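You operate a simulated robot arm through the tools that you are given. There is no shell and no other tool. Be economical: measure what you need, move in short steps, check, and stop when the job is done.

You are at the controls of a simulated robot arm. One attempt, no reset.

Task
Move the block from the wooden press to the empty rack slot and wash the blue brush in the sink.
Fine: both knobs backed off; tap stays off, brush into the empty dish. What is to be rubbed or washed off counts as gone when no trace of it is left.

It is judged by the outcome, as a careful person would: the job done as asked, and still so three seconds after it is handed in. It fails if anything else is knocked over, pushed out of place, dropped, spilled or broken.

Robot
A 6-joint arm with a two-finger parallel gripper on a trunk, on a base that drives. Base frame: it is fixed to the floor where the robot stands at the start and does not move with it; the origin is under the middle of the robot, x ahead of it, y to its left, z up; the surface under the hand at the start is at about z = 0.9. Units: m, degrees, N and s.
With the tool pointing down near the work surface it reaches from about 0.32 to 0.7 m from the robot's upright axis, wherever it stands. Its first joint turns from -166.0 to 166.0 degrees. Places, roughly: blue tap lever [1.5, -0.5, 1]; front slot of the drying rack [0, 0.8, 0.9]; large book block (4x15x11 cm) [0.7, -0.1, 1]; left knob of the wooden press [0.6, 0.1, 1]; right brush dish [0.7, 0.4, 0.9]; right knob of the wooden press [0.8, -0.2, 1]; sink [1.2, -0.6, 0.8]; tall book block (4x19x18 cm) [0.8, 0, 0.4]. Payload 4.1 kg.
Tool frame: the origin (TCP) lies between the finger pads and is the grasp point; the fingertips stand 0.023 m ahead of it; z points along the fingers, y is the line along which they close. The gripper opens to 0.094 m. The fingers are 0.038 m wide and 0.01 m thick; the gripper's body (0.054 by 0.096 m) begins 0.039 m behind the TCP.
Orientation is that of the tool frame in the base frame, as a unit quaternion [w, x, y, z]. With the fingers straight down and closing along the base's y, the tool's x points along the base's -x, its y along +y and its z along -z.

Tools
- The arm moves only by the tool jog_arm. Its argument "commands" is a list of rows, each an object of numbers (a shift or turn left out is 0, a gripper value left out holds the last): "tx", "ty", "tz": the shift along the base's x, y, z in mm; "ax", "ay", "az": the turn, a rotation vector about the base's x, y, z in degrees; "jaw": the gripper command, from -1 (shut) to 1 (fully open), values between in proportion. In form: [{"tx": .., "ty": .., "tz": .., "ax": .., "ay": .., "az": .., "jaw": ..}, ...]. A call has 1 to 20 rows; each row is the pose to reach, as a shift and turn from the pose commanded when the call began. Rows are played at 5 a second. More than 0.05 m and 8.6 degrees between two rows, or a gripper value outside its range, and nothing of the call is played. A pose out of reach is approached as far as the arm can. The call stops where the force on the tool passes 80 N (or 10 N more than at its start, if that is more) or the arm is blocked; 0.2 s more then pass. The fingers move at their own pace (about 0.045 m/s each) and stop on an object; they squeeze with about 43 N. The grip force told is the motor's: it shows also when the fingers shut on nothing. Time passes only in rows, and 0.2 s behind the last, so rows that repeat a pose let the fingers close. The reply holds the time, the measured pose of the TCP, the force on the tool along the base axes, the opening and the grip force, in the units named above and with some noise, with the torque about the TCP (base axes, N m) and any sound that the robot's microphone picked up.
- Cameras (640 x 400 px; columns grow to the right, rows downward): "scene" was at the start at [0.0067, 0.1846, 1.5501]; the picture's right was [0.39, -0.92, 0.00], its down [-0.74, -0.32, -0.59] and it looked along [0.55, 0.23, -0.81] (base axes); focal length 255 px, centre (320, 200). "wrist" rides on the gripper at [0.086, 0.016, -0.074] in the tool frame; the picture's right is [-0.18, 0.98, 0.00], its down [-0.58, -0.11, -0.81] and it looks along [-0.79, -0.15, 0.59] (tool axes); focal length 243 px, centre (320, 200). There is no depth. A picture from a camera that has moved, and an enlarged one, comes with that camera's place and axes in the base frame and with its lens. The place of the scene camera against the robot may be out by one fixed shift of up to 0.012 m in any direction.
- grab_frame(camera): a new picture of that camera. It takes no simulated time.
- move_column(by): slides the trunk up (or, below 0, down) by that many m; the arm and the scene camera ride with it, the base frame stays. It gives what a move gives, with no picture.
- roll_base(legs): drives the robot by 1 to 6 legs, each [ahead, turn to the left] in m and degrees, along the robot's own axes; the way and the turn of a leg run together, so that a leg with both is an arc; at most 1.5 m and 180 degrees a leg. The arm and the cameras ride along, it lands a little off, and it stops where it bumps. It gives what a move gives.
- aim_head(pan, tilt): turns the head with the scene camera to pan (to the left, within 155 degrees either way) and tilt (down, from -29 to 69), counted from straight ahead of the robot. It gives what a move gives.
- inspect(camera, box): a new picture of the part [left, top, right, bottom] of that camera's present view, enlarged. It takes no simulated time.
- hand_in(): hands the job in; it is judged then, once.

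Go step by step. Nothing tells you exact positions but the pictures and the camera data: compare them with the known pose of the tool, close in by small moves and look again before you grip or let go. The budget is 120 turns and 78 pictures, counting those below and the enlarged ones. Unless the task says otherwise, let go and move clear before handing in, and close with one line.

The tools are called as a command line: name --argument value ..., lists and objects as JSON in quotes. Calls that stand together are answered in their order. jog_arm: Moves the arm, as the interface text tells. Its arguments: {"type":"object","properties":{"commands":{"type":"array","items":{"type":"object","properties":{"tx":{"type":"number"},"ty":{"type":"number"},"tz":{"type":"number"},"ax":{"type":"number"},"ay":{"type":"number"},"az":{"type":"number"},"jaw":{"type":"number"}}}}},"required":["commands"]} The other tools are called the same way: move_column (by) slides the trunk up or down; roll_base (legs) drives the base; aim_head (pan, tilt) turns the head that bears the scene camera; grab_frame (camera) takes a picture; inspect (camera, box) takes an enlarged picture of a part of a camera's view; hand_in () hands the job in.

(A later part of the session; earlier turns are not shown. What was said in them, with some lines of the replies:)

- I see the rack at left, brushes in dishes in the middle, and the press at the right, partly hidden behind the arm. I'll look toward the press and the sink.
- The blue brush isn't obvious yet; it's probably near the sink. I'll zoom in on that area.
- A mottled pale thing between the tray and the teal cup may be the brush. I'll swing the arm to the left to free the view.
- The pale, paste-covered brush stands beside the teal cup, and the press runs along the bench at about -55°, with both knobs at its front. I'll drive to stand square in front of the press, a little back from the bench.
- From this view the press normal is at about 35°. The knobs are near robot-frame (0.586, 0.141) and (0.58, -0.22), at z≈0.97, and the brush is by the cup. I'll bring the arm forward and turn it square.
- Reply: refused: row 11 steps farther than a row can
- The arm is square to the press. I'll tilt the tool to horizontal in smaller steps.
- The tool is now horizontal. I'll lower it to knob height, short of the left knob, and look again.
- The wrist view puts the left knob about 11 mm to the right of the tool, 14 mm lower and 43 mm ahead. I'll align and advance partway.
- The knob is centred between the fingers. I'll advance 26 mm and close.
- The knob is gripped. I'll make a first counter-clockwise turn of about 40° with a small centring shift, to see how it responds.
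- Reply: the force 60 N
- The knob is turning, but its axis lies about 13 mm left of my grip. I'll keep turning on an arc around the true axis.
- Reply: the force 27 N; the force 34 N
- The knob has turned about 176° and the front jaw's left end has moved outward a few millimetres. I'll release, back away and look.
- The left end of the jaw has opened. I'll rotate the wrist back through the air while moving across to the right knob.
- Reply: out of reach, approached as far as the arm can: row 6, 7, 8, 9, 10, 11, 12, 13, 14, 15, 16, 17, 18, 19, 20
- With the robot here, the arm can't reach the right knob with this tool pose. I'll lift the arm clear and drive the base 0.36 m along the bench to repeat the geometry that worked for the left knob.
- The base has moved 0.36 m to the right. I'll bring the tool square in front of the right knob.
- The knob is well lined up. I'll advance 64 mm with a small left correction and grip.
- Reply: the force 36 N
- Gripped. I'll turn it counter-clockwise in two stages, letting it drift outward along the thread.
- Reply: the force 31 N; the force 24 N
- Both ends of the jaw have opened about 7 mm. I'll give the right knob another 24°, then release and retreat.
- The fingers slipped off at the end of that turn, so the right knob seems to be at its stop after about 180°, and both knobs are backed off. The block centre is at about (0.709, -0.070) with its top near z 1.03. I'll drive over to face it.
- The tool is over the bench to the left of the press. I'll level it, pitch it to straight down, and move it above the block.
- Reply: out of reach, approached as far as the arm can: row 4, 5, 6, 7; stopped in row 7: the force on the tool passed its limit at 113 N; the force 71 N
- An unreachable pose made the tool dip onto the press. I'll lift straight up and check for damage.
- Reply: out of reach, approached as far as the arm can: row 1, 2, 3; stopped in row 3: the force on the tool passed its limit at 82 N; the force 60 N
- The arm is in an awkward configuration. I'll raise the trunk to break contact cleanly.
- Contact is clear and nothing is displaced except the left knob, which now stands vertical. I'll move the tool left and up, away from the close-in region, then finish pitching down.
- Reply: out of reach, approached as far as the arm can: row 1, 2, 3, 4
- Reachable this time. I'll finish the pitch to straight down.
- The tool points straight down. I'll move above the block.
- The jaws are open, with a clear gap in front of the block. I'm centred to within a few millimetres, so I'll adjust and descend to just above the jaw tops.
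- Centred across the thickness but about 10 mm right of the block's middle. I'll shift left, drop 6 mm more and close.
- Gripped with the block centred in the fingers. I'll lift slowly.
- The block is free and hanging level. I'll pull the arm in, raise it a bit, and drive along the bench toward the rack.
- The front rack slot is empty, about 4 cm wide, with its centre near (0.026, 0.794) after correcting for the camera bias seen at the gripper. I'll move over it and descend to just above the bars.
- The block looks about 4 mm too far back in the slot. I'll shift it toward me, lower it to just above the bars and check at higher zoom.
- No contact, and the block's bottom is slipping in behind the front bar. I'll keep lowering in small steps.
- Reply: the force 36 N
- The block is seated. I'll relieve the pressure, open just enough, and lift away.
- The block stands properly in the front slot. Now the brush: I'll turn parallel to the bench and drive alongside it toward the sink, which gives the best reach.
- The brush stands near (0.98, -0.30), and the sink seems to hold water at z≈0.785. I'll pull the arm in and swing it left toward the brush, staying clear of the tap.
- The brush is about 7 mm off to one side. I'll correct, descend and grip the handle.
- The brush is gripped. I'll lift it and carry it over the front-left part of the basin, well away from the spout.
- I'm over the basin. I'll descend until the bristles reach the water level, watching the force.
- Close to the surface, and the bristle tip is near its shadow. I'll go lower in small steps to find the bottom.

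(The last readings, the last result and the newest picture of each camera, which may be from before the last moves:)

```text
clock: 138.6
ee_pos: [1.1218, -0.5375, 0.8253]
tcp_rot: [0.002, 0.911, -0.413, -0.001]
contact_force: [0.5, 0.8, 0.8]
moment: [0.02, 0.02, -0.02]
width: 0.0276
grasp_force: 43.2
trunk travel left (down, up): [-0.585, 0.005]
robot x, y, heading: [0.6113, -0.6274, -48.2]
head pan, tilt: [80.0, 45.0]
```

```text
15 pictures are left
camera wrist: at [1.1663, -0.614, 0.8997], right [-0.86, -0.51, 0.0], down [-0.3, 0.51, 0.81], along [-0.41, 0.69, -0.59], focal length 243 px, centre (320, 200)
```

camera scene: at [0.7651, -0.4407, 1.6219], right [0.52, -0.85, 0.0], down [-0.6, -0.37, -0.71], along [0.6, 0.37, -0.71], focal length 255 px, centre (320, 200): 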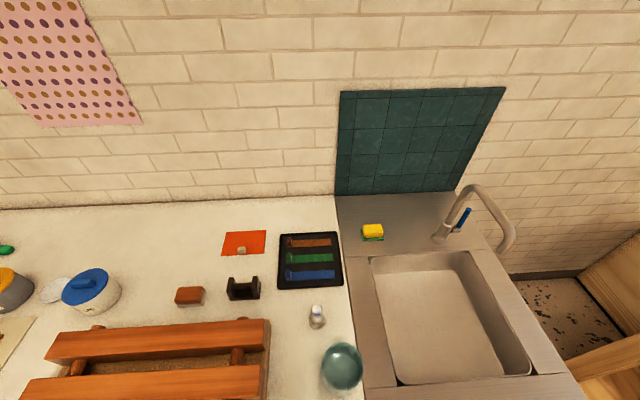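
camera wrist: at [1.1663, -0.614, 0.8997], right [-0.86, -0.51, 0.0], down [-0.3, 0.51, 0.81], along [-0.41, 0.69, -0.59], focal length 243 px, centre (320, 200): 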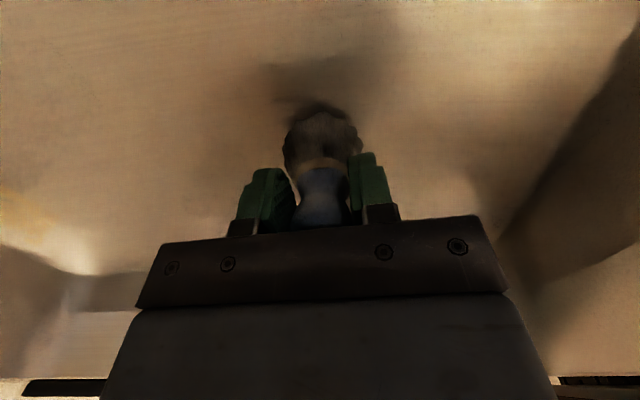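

The bristles look darker, so they may be in the water. I'll go a little deeper and swish back and forth.

jog_arm --commands '[{"tz": -6}, {"tz": -12}, {"tx": 15, "ty": -20, "tz": -12}, {"tx": -5, "ty": 5, "tz": -12}, {"tx": 15, "ty": -20, "tz": -12}, {"tx": -5, "ty": 5, "tz": -12}, {"tx": 15, "ty": 12, "tz": -12}, {"tx": -10, "ty": -8, "tz": -12}, {"tx": 15, "ty": 12, "tz": -12}, {"tx": -10, "ty": -8, "tz": -12}, {"tx": 15, "ty": -20, "tz": -12}, {"tx": -5, "ty": 5, "tz": -12}, {"tx": 15, "ty": -20, "tz": -12}, {"tx": -5, "ty": 5, "tz": -12}, {"tz": -12}]'

jog_arm --commands '[{"tz": 50}, {"tz": 100}, {"tz": 150}, {"tz": 200}, {"tz": 240}]'

grab_frame --camera "wrist"

```text
clock: 141.8
ee_pos: [1.1202, -0.5384, 0.8158]
tcp_rot: [0.001, 0.911, -0.413, 0.001]
contact_force: [-4.1, 0.6, 45.3]
moment: [0.48, 0.27, -0.18]
width: 0.0275
grasp_force: 43.5
trunk travel left (down, up): [-0.585, 0.005]
robot x, y, heading: [0.6105, -0.6289, -48.3]
head pan, tilt: [80.0, 45.0]
```

```text
clock: 143.0
ee_pos: [1.1191, -0.5397, 1.0512]
tcp_rot: [0.003, 0.91, -0.414, -0.002]
contact_force: [0.8, 0.3, -0.6]
moment: [0.03, 0.0, -0.02]
width: 0.0274
grasp_force: 43.1
trunk travel left (down, up): [-0.585, 0.005]
robot x, y, heading: [0.6071, -0.6285, -48.4]
head pan, tilt: [80.0, 45.0]
```

```text
14 pictures are left
camera wrist: at [1.1647, -0.6158, 1.1264], right [-0.86, -0.51, 0.01], down [-0.3, 0.51, 0.81], along [-0.41, 0.69, -0.59], focal length 243 px, centre (320, 200)
```

wrist: 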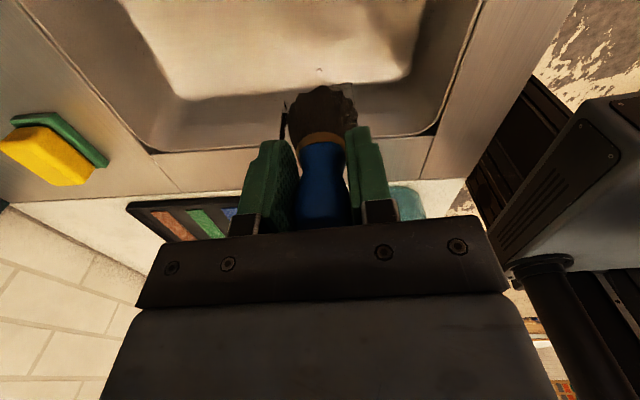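

The brush has come clean, with a deep blue handle and dark bristles. I'll zoom in to check for traces.

inspect --camera "wrist" --box '[265, 75, 375, 235]'

```text
2.50 times, centred on (320, 155) of wrist
camera zoom: at [1.1647, -0.6158, 1.1264], right [-0.86, -0.51, 0.01], down [-0.3, 0.51, 0.81], along [-0.41, 0.69, -0.59], focal length 606 px, centre (320, 312)
```

zoom: 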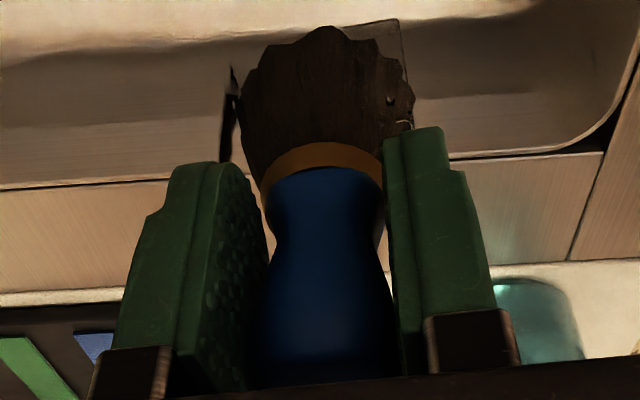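

Almost spotless, but there's a small pale fleck near one finger. I'll give it a second rinse just off the bottom, let it drip, and look again.

jog_arm --commands '[{"tz": -50}, {"tz": -100}, {"tz": -150}, {"tz": -190}, {"tz": -224}, {"tx": 20, "ty": -25, "tz": -228}, {"tx": -5, "ty": 5, "tz": -228}, {"tx": 20, "ty": -25, "tz": -228}, {"tx": -5, "ty": 5, "tz": -228}, {"tx": 18, "ty": 15, "tz": -228}, {"tx": -12, "ty": -10, "tz": -228}, {"tx": 18, "ty": 15, "tz": -228}, {"tx": -12, "ty": -10, "tz": -228}, {"tx": 20, "ty": -25, "tz": -228}, {"tx": -5, "ty": 5, "tz": -228}, {"tx": 20, "ty": -25, "tz": -228}, {"tx": -5, "ty": 5, "tz": -228}, {"tx": 18, "ty": 15, "tz": -228}, {"tx": -12, "ty": -10, "tz": -228}, {"tz": -228}]'

jog_arm --commands '[{"tz": 45}, {"tz": 90}, {"tz": 90}, {"tz": 90}, {"tz": 90}, {"tz": 90}, {"tz": 90}, {"tz": 90}, {"tz": 130}, {"tz": 170}, {"tz": 210}, {"tz": 228}, {"tz": 228}, {"tz": 228}, {"tz": 228}, {"tz": 228}]'

inspect --camera "wrist" --box '[265, 75, 375, 235]'

```text
clock: 147.2
ee_pos: [1.1215, -0.5394, 0.8227]
tcp_rot: [0.002, 0.91, -0.414, -0.001]
contact_force: [-0.4, 0.1, 1.8]
moment: [-0.03, 0.0, -0.02]
width: 0.0278
grasp_force: 43.2
trunk travel left (down, up): [-0.585, 0.005]
robot x, y, heading: [0.6108, -0.6287, -48.6]
head pan, tilt: [80.0, 45.0]
```

```text
clock: 150.6
ee_pos: [1.1182, -0.5362, 1.0524]
tcp_rot: [0.001, 0.91, -0.414, 0.0]
contact_force: [0.9, 0.3, -1.0]
moment: [-0.04, -0.01, -0.01]
width: 0.0274
grasp_force: 42.5
trunk travel left (down, up): [-0.585, 0.005]
robot x, y, heading: [0.6132, -0.6305, -48.5]
head pan, tilt: [80.0, 45.0]
```

```text
2.50 times, centred on (320, 155) of wrist
camera zoom: at [1.1639, -0.6133, 1.1267], right [-0.86, -0.51, 0.0], down [-0.3, 0.51, 0.81], along [-0.41, 0.69, -0.59], focal length 606 px, centre (320, 312)
```

zoom: 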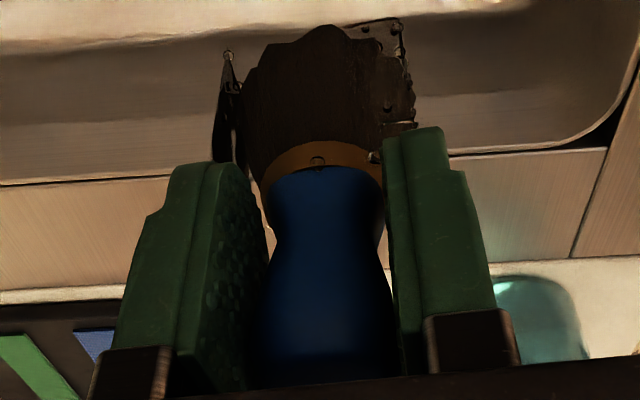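

Only water droplets remain, so the brush is clean. I'll raise it high, pull it in, and back the robot along the bench to the empty dish.

jog_arm --commands '[{"tz": 45}, {"tz": 90}, {"tx": -20, "ty": 5, "tz": 130}, {"tx": -50, "ty": 15, "tz": 155}, {"tx": -85, "ty": 25, "tz": 155}]'

roll_base --legs '[[0, -6.5], [-0.8, 0]]'

grab_frame --camera "scene"

```text
clock: 151.8
ee_pos: [1.036, -0.5114, 1.2109]
tcp_rot: [0.002, 0.911, -0.413, 0.0]
contact_force: [0.3, -1.1, -0.1]
moment: [0.01, 0.0, 0.0]
width: 0.0275
grasp_force: 42.8
trunk travel left (down, up): [-0.585, 0.005]
robot x, y, heading: [0.6124, -0.6276, -48.5]
head pan, tilt: [80.0, 45.0]
```

```text
clock: 156.7
ee_pos: [0.5895, 0.0972, 1.2096]
tcp_rot: [0.002, 0.885, -0.465, -0.001]
contact_force: [-0.3, 0.1, -0.1]
moment: [-0.02, -0.03, -0.02]
width: 0.0274
grasp_force: 43.0
trunk travel left (down, up): [-0.585, 0.005]
robot x, y, heading: [0.152, 0.0287, -55.1]
head pan, tilt: [80.0, 45.0]
```

```text
11 pictures are left
camera scene: at [0.3276, 0.199, 1.6218], right [0.42, -0.91, 0.0], down [-0.64, -0.3, -0.71], along [0.64, 0.3, -0.71], focal length 255 px, centre (320, 200)
```

scene: 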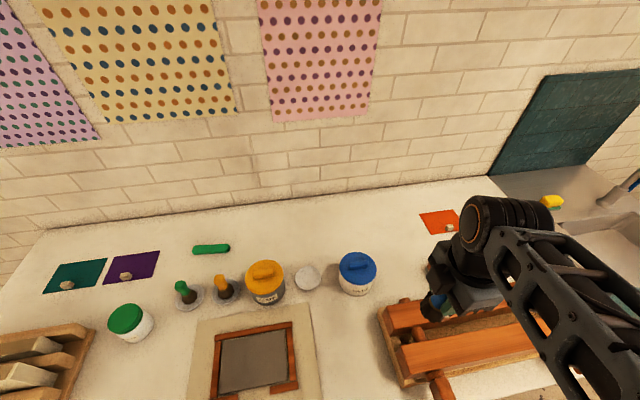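

The empty dish is near (0.670, 0.402), between the yellow paste jar and the glue jar. I'll carry the brush over high, turning the tool so its camera points toward the robot.

jog_arm --commands '[{"tx": 6.7, "ty": 25.4, "az": -7.5}, {"tx": 13.4, "ty": 50.8, "az": -15}, {"tx": 20, "ty": 76, "az": -22.5}, {"tx": 27, "ty": 102, "az": -30}, {"tx": 33.5, "ty": 127, "az": -37.4}, {"tx": 40, "ty": 152, "az": -44.8}, {"tx": 47, "ty": 178, "az": -52.3}, {"tx": 53.7, "ty": 203, "az": -59.8}, {"tx": 60, "ty": 229, "az": -67.2}, {"tx": 67, "ty": 254, "az": -74.7}, {"tx": 73.8, "ty": 279.6, "az": -82.2}, {"tx": 80.5, "ty": 305, "az": -89.6}, {"tx": 80.5, "ty": 305, "az": -89.6}]'

grab_frame --camera "wrist"

```text
clock: 159.5
ee_pos: [0.6497, 0.3861, 1.2005]
tcp_rot: [0.001, -0.301, 0.954, 0.001]
contact_force: [0.2, 0.7, 0.6]
moment: [0.02, -0.01, 0.0]
width: 0.0274
grasp_force: 42.9
out of reach, approached as far as the arm can: row 11, 12, 13
trunk travel left (down, up): [-0.585, 0.005]
robot x, y, heading: [0.1541, 0.0297, -55.3]
head pan, tilt: [80.0, 45.0]
```

```text
10 pictures are left
camera wrist: at [0.5691, 0.3486, 1.2733], right [-0.41, 0.91, 0.0], down [0.54, 0.24, 0.81], along [0.73, 0.34, -0.59], focal length 243 px, centre (320, 200)
```

wrist: 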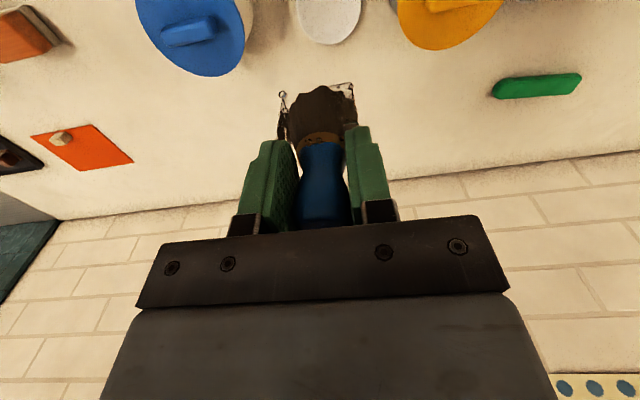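

At this height the target is just out of reach, but it should be reachable lower down. I'll descend and check the position.

jog_arm --commands '[{"tz": -30}, {"tz": -60}, {"tz": -90}, {"tz": -110}]'

grab_frame --camera "wrist"

```text
clock: 160.5
ee_pos: [0.6482, 0.3834, 1.0882]
tcp_rot: [0.001, -0.301, 0.953, 0.002]
contact_force: [-0.2, 0.2, -0.4]
moment: [-0.02, -0.03, 0.01]
width: 0.0272
grasp_force: 42.4
trunk travel left (down, up): [-0.585, 0.005]
robot x, y, heading: [0.1542, 0.03, -55.0]
head pan, tilt: [80.0, 45.0]
```

```text
9 pictures are left
camera wrist: at [0.5685, 0.3467, 1.1623], right [-0.41, 0.91, 0.0], down [0.54, 0.24, 0.81], along [0.73, 0.34, -0.59], focal length 243 px, centre (320, 200)
```

wrist: 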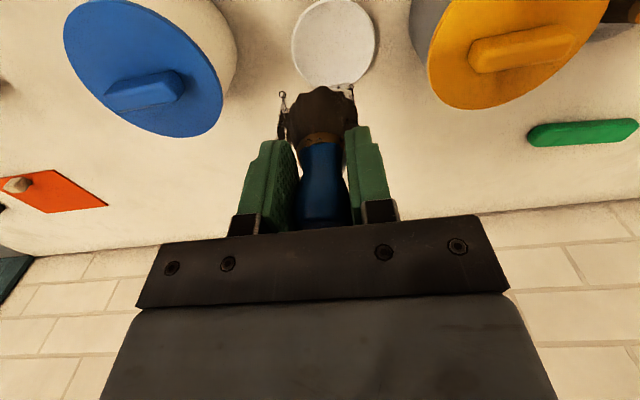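

jog_arm --commands '[{"tx": 5, "ty": 15}, {"tx": 5, "ty": 15, "tz": -35}, {"tx": 5, "ty": 15, "tz": -65}]'

grab_frame --camera "wrist"

inspect --camera "scene" --box '[220, 220, 400, 332]'

```text
clock: 161.3
ee_pos: [0.6557, 0.3986, 1.0231]
tcp_rot: [-0.001, -0.302, 0.953, 0.001]
contact_force: [-0.5, 0.3, -0.8]
moment: [0.01, 0.03, 0.02]
width: 0.0274
grasp_force: 42.6
trunk travel left (down, up): [-0.585, 0.005]
robot x, y, heading: [0.1564, 0.0323, -55.0]
head pan, tilt: [80.0, 45.0]
```

```text
8 pictures are left
camera wrist: at [0.5757, 0.3609, 1.0967], right [-0.41, 0.91, 0.0], down [0.54, 0.24, 0.81], along [0.73, 0.34, -0.59], focal length 243 px, centre (320, 200)
```

wrist: 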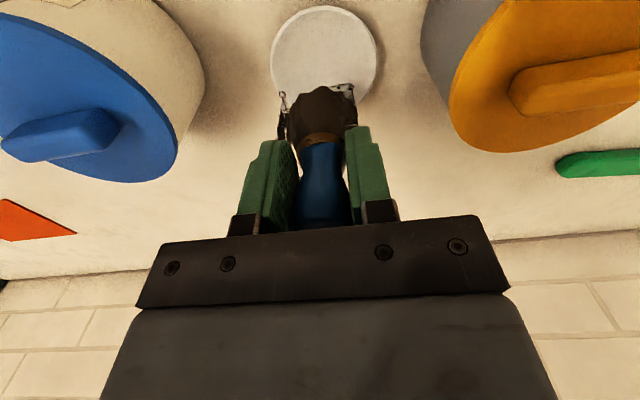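

```text
3.56 times, centred on (310, 276) of scene
camera zoom: at [0.3281, 0.1989, 1.6218], right [0.42, -0.91, 0.0], down [-0.64, -0.3, -0.71], along [0.64, 0.3, -0.71], focal length 906 px, centre (356, -70)
```

zoom: 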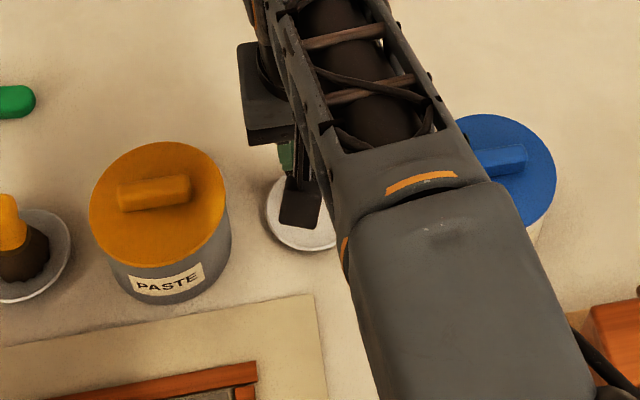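

Nearly aligned: the dish centre is about 7 mm nearer to me. I'll correct and lower the brush toward it.

jog_arm --commands '[{"tx": -6.5}, {"tx": -6.5, "tz": -20}, {"tx": -6.5, "tz": -36}, {"tx": -6.5, "tz": -42}]'

inspect --camera "wrist" --box '[220, 40, 420, 165]'

```text
clock: 162.3
ee_pos: [0.6485, 0.3989, 0.9814]
tcp_rot: [-0.001, -0.302, 0.953, 0.001]
contact_force: [0.4, 0.1, -1.1]
moment: [-0.02, -0.01, -0.02]
width: 0.0272
grasp_force: 42.8
trunk travel left (down, up): [-0.585, 0.005]
robot x, y, heading: [0.1554, 0.0319, -55.2]
head pan, tilt: [80.0, 45.0]
```

```text
3.20 times, centred on (320, 102) of wrist
camera zoom: at [0.569, 0.3614, 1.0555], right [-0.41, 0.91, 0.0], down [0.54, 0.24, 0.81], along [0.73, 0.34, -0.59], focal length 776 px, centre (320, 512)
```

zoom: 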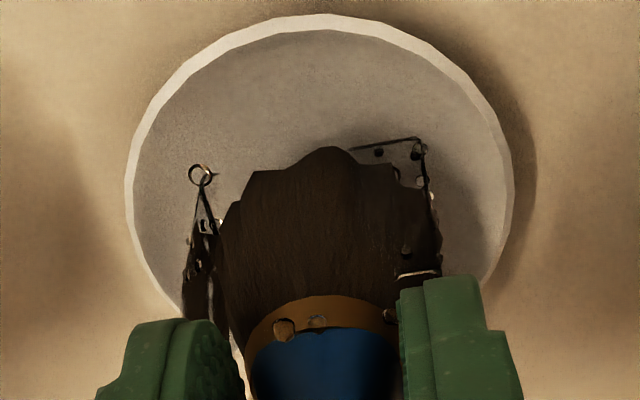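

The brush is over the dish. I'll shift 5 mm nearer and lower to contact.

jog_arm --commands '[{"tx": -4.5, "ty": -2}, {"tx": -4.5, "ty": -2, "tz": -3}, {"tx": -4.5, "ty": -2, "tz": -6}, {"tx": -4.5, "ty": -2, "tz": -9}]'

```text
clock: 163.3
ee_pos: [0.6431, 0.4003, 0.9739]
tcp_rot: [0.0, -0.302, 0.953, 0.002]
contact_force: [-0.2, 0.7, 0.6]
moment: [0.02, 0.0, 0.01]
width: 0.0276
grasp_force: 42.9
trunk travel left (down, up): [-0.585, 0.005]
robot x, y, heading: [0.1515, 0.0295, -54.9]
head pan, tilt: [80.0, 45.0]
```

jog_arm --commands '[{"tz": -2}, {"tz": -4}, {"tz": -4}]'

```text
clock: 164.1
ee_pos: [0.6454, 0.3984, 0.9705]
tcp_rot: [0.001, -0.302, 0.953, 0.002]
contact_force: [6.7, -0.3, 6.7]
moment: [0.13, -0.32, -0.08]
width: 0.0271
grasp_force: 42.7
trunk travel left (down, up): [-0.585, 0.005]
robot x, y, heading: [0.1506, 0.0325, -55.0]
head pan, tilt: [80.0, 45.0]
```

Light contact on the near slope of the dish. I'll nudge 3 mm forward, settle, and look before releasing.

jog_arm --commands '[{"tz": 3}, {"tx": 3, "ty": 1.3, "tz": 3}, {"tx": 3, "ty": 1.3, "tz": 0}, {"tx": 3, "ty": 1.3, "tz": -1}]'

inspect --camera "wrist" --box '[220, 40, 420, 165]'

```text
clock: 165.1
ee_pos: [0.6469, 0.4005, 0.9687]
tcp_rot: [0.0, -0.301, 0.954, 0.002]
contact_force: [-0.4, 0.5, -1.0]
moment: [0.01, 0.03, -0.01]
width: 0.0274
grasp_force: 43.3
trunk travel left (down, up): [-0.585, 0.005]
robot x, y, heading: [0.1548, 0.0306, -55.1]
head pan, tilt: [80.0, 45.0]
```

```text
3.20 times, centred on (320, 102) of wrist
camera zoom: at [0.5665, 0.3626, 1.0435], right [-0.41, 0.91, 0.0], down [0.54, 0.24, 0.81], along [0.73, 0.34, -0.59], focal length 776 px, centre (320, 512)
```

zoom: 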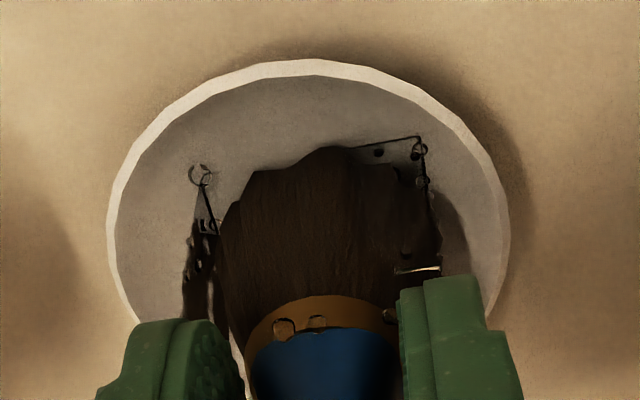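

Centred front to back. I'll shift 3 mm sideways and lower to contact.

jog_arm --commands '[{"tx": 1.2, "ty": -2.7}, {"tx": 1.2, "ty": -2.7, "tz": -2}, {"tx": 1.2, "ty": -2.7, "tz": -4}, {"tx": 1.2, "ty": -2.7, "tz": -4}]'

```text
clock: 166.1
ee_pos: [0.6473, 0.3963, 0.9679]
tcp_rot: [0.002, -0.302, 0.953, 0.003]
contact_force: [-1.0, -2.1, 16.0]
moment: [-0.39, 0.18, 0.03]
width: 0.0277
grasp_force: 43.0
trunk travel left (down, up): [-0.585, 0.005]
robot x, y, heading: [0.1544, 0.0293, -55.2]
head pan, tilt: [80.0, 45.0]
```

Seated, with a nearly vertical force. I'll relieve, open slowly and rise.

jog_arm --commands '[{"tz": 2}, {"tz": 2, "jaw": -0.35}, {"tz": 2, "jaw": -0.2}, {"tz": 2, "jaw": 0}, {"tz": 2, "jaw": 0.05}, {"tz": 2, "jaw": 0.05}, {"tz": 15}, {"tz": 35}, {"tz": 65}, {"tz": 105}]'

grab_frame --camera "wrist"

```text
clock: 168.3
ee_pos: [0.6463, 0.3973, 1.0701]
tcp_rot: [0.0, -0.301, 0.954, 0.002]
contact_force: [0.1, 0.3, 0.2]
moment: [0.01, -0.05, -0.02]
width: 0.0496
grasp_force: 0.1
trunk travel left (down, up): [-0.585, 0.005]
robot x, y, heading: [0.1498, 0.0283, -55.0]
head pan, tilt: [80.0, 45.0]
```

```text
4 pictures are left
camera wrist: at [0.5669, 0.3595, 1.1448], right [-0.41, 0.91, 0.0], down [0.54, 0.24, 0.81], along [0.73, 0.34, -0.59], focal length 243 px, centre (320, 200)
```

wrist: 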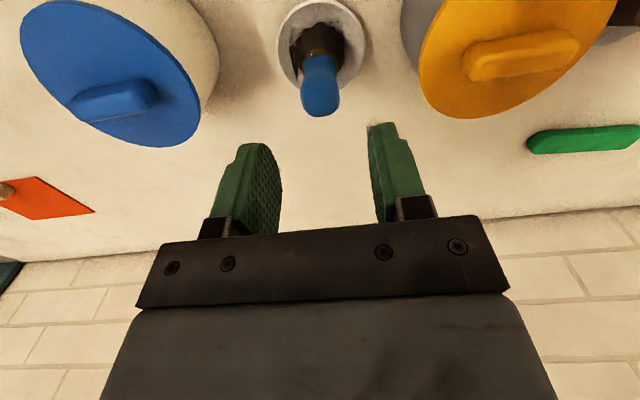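

The clean blue brush stands upright in the dish. Next I'll check the left knob, which was bumped earlier, and the gap between the press jaws.

aim_head --pan 45 --tilt 50

inspect --camera "scene" --box '[140, 100, 500, 325]'

```text
clock: 169.3
ee_pos: [0.6462, 0.3971, 1.0701]
tcp_rot: [-0.001, -0.302, 0.953, 0.001]
contact_force: [0.2, 0.4, 0.0]
moment: [0.03, -0.03, -0.02]
width: 0.0493
grasp_force: 0.1
trunk travel left (down, up): [-0.585, 0.005]
robot x, y, heading: [0.1503, 0.03, -55.2]
head pan, tilt: [45.0, 50.0]
```

```text
1.78 times, centred on (320, 212) of scene
camera zoom: at [0.33, 0.1511, 1.6149], right [-0.17, -0.98, 0.0], down [-0.75, 0.13, -0.64], along [0.63, -0.11, -0.77], focal length 453 px, centre (320, 178)
```

zoom: 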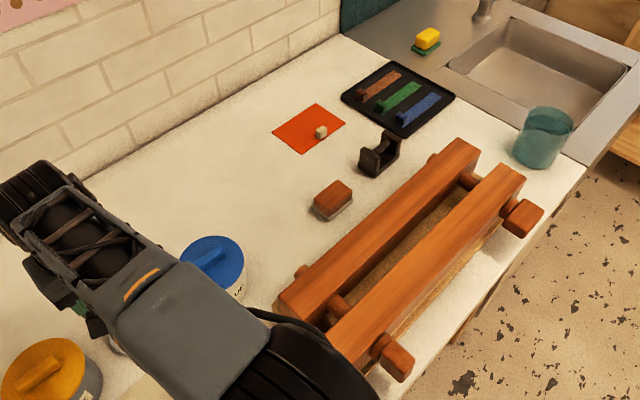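

inspect --camera "scene" --box '[285, 182, 455, 326]'

```text
2.78 times, centred on (370, 254) of scene
camera zoom: at [0.33, 0.1511, 1.6149], right [-0.17, -0.98, 0.0], down [-0.75, 0.13, -0.64], along [0.63, -0.11, -0.77], focal length 708 px, centre (181, 50)
```

zoom: 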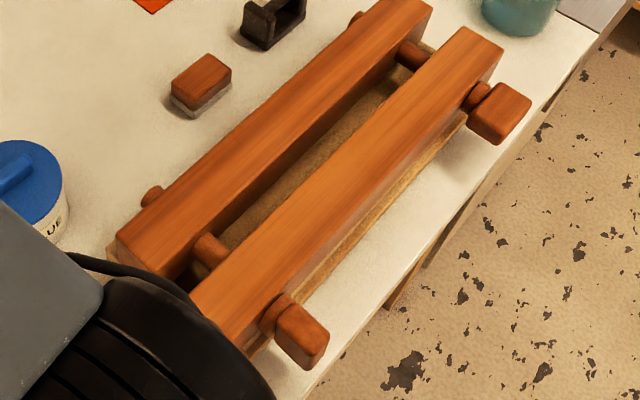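

The jaw gap looks about 37 mm at both ends, wider than the 30 mm block. To be safe about the bumped left knob, which now stands vertical, I'll push its top to the left, in the loosening direction, with closed fingertips. First I'll move there high up.

jog_arm --commands '[{"tz": 45}, {"tz": 90}, {"tx": -11, "ty": -43, "tz": 90, "jaw": -1}, {"tx": -22, "ty": -86, "tz": 90}, {"tx": -32, "ty": -129, "tz": 90}, {"tx": -43, "ty": -172, "tz": 90}, {"tx": -54, "ty": -215, "tz": 90}, {"tx": -65, "ty": -257, "tz": 90}, {"tx": -76, "ty": -300, "tz": 90}, {"tx": -86, "ty": -343, "tz": 90}, {"tx": -97, "ty": -386, "tz": 90}, {"tx": -108, "ty": -429, "tz": 90}, {"tx": -108, "ty": -429, "tz": 45}, {"tx": -108, "ty": -429, "tz": 0}, {"tx": -108, "ty": -429, "tz": -25}]'

grab_frame --camera "wrist"

```text
clock: 172.5
ee_pos: [0.5425, -0.0346, 1.0461]
tcp_rot: [0.0, -0.302, 0.953, 0.002]
contact_force: [0.0, -0.2, 0.0]
moment: [0.0, 0.0, 0.02]
width: 0.0
grasp_force: 41.8
trunk travel left (down, up): [-0.585, 0.005]
robot x, y, heading: [0.1513, 0.0333, -55.3]
head pan, tilt: [45.0, 50.0]
```

```text
1 pictures are left
camera wrist: at [0.4635, -0.0716, 1.1192], right [-0.41, 0.91, 0.0], down [0.54, 0.24, 0.81], along [0.73, 0.34, -0.59], focal length 243 px, centre (320, 200)
```

wrist: 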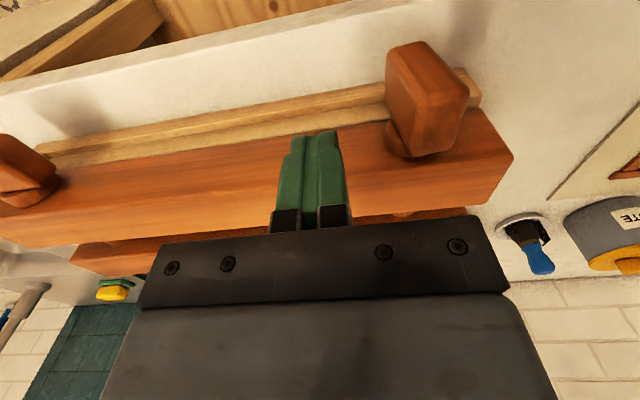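

The knob bar is vertical, with its top at z≈1.01, to the left of my fingertips. I'll lower the tip to just above the axis line and push it left.

jog_arm --commands '[{"tz": -15}, {"tz": -30}, {"tx": -11.5, "ty": 16.4, "tz": -30}, {"tx": -20, "ty": 28.7, "tz": -30}, {"tx": -25.8, "ty": 36.9, "tz": -30}, {"tx": -31.6, "ty": 45, "tz": -30}, {"tx": -37.3, "ty": 53.2, "tz": -30}, {"tx": -43, "ty": 61.4, "tz": -30}, {"tx": -48.8, "ty": 69.6, "tz": -30}]'

```text
clock: 174.5
ee_pos: [0.4904, 0.0365, 1.0169]
tcp_rot: [-0.002, -0.302, 0.953, 0.002]
contact_force: [0.4, 0.3, 0.1]
moment: [0.02, -0.01, -0.03]
width: 0.0003
grasp_force: 42.4
trunk travel left (down, up): [-0.585, 0.005]
robot x, y, heading: [0.1493, 0.0304, -55.1]
head pan, tilt: [45.0, 50.0]
```

The knob moved aside without resistance. I'll make one last small push to bring the bar to horizontal, then lift away.

jog_arm --commands '[{"tx": -5.7, "ty": 8.2}, {"tx": -8.6, "ty": 12.3, "tz": -1}, {"tx": -8.6, "ty": 12.3, "tz": -3}]'

jog_arm --commands '[{"tz": 40}, {"tz": 85}, {"tz": 130}, {"tx": -20, "ty": 35, "tz": 150}, {"tx": -40, "ty": 75, "tz": 150}, {"tx": -60, "ty": 115, "tz": 150}, {"tx": -80, "ty": 155, "tz": 150}, {"tx": -90, "ty": 195, "tz": 150}]'

inspect --camera "scene" --box '[215, 150, 455, 330]'

```text
clock: 175.3
ee_pos: [0.4814, 0.048, 1.0138]
tcp_rot: [-0.001, -0.302, 0.953, 0.003]
contact_force: [-1.0, -0.5, 1.1]
moment: [0.02, 0.05, -0.05]
width: 0.0001
grasp_force: 42.4
trunk travel left (down, up): [-0.585, 0.005]
robot x, y, heading: [0.1522, 0.0284, -55.0]
head pan, tilt: [45.0, 50.0]
```

```text
clock: 177.1
ee_pos: [0.3946, 0.2448, 1.1598]
tcp_rot: [0.0, -0.302, 0.953, 0.002]
contact_force: [0.7, -0.2, 0.7]
moment: [-0.01, 0.02, 0.01]
width: 0.0001
grasp_force: 42.2
trunk travel left (down, up): [-0.585, 0.005]
robot x, y, heading: [0.1556, 0.0295, -54.9]
head pan, tilt: [45.0, 50.0]
```

```text
2.22 times, centred on (335, 240) of scene
camera zoom: at [0.33, 0.1517, 1.6149], right [-0.17, -0.98, 0.0], down [-0.75, 0.13, -0.64], along [0.63, -0.11, -0.77], focal length 566 px, centre (287, 111)
```

zoom: 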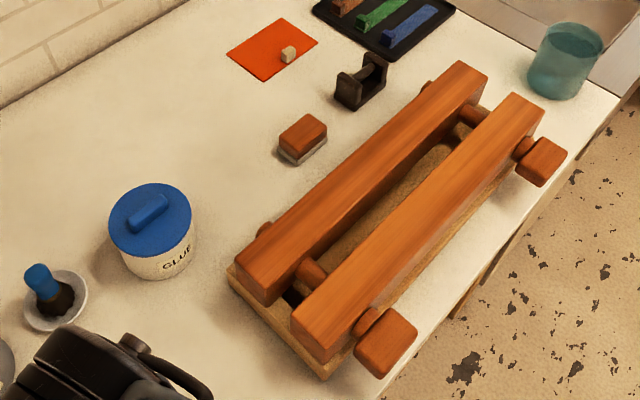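

Both knobs are now level and backed off, the press is open, and the clean brush stands in its dish. The block is in the front rack slot, the tap was never touched, and the arm is clear. I'm handing in.

hand_in

```text
The job is handed in.
```

The block is in the empty front slot of the rack, both press knobs are backed off, and the blue brush is washed clean and standing in the empty dish, with the tap left off. One slip on the way: the arm dipped onto the press and turned the left knob, which I then pushed back to level in the loosening direction.
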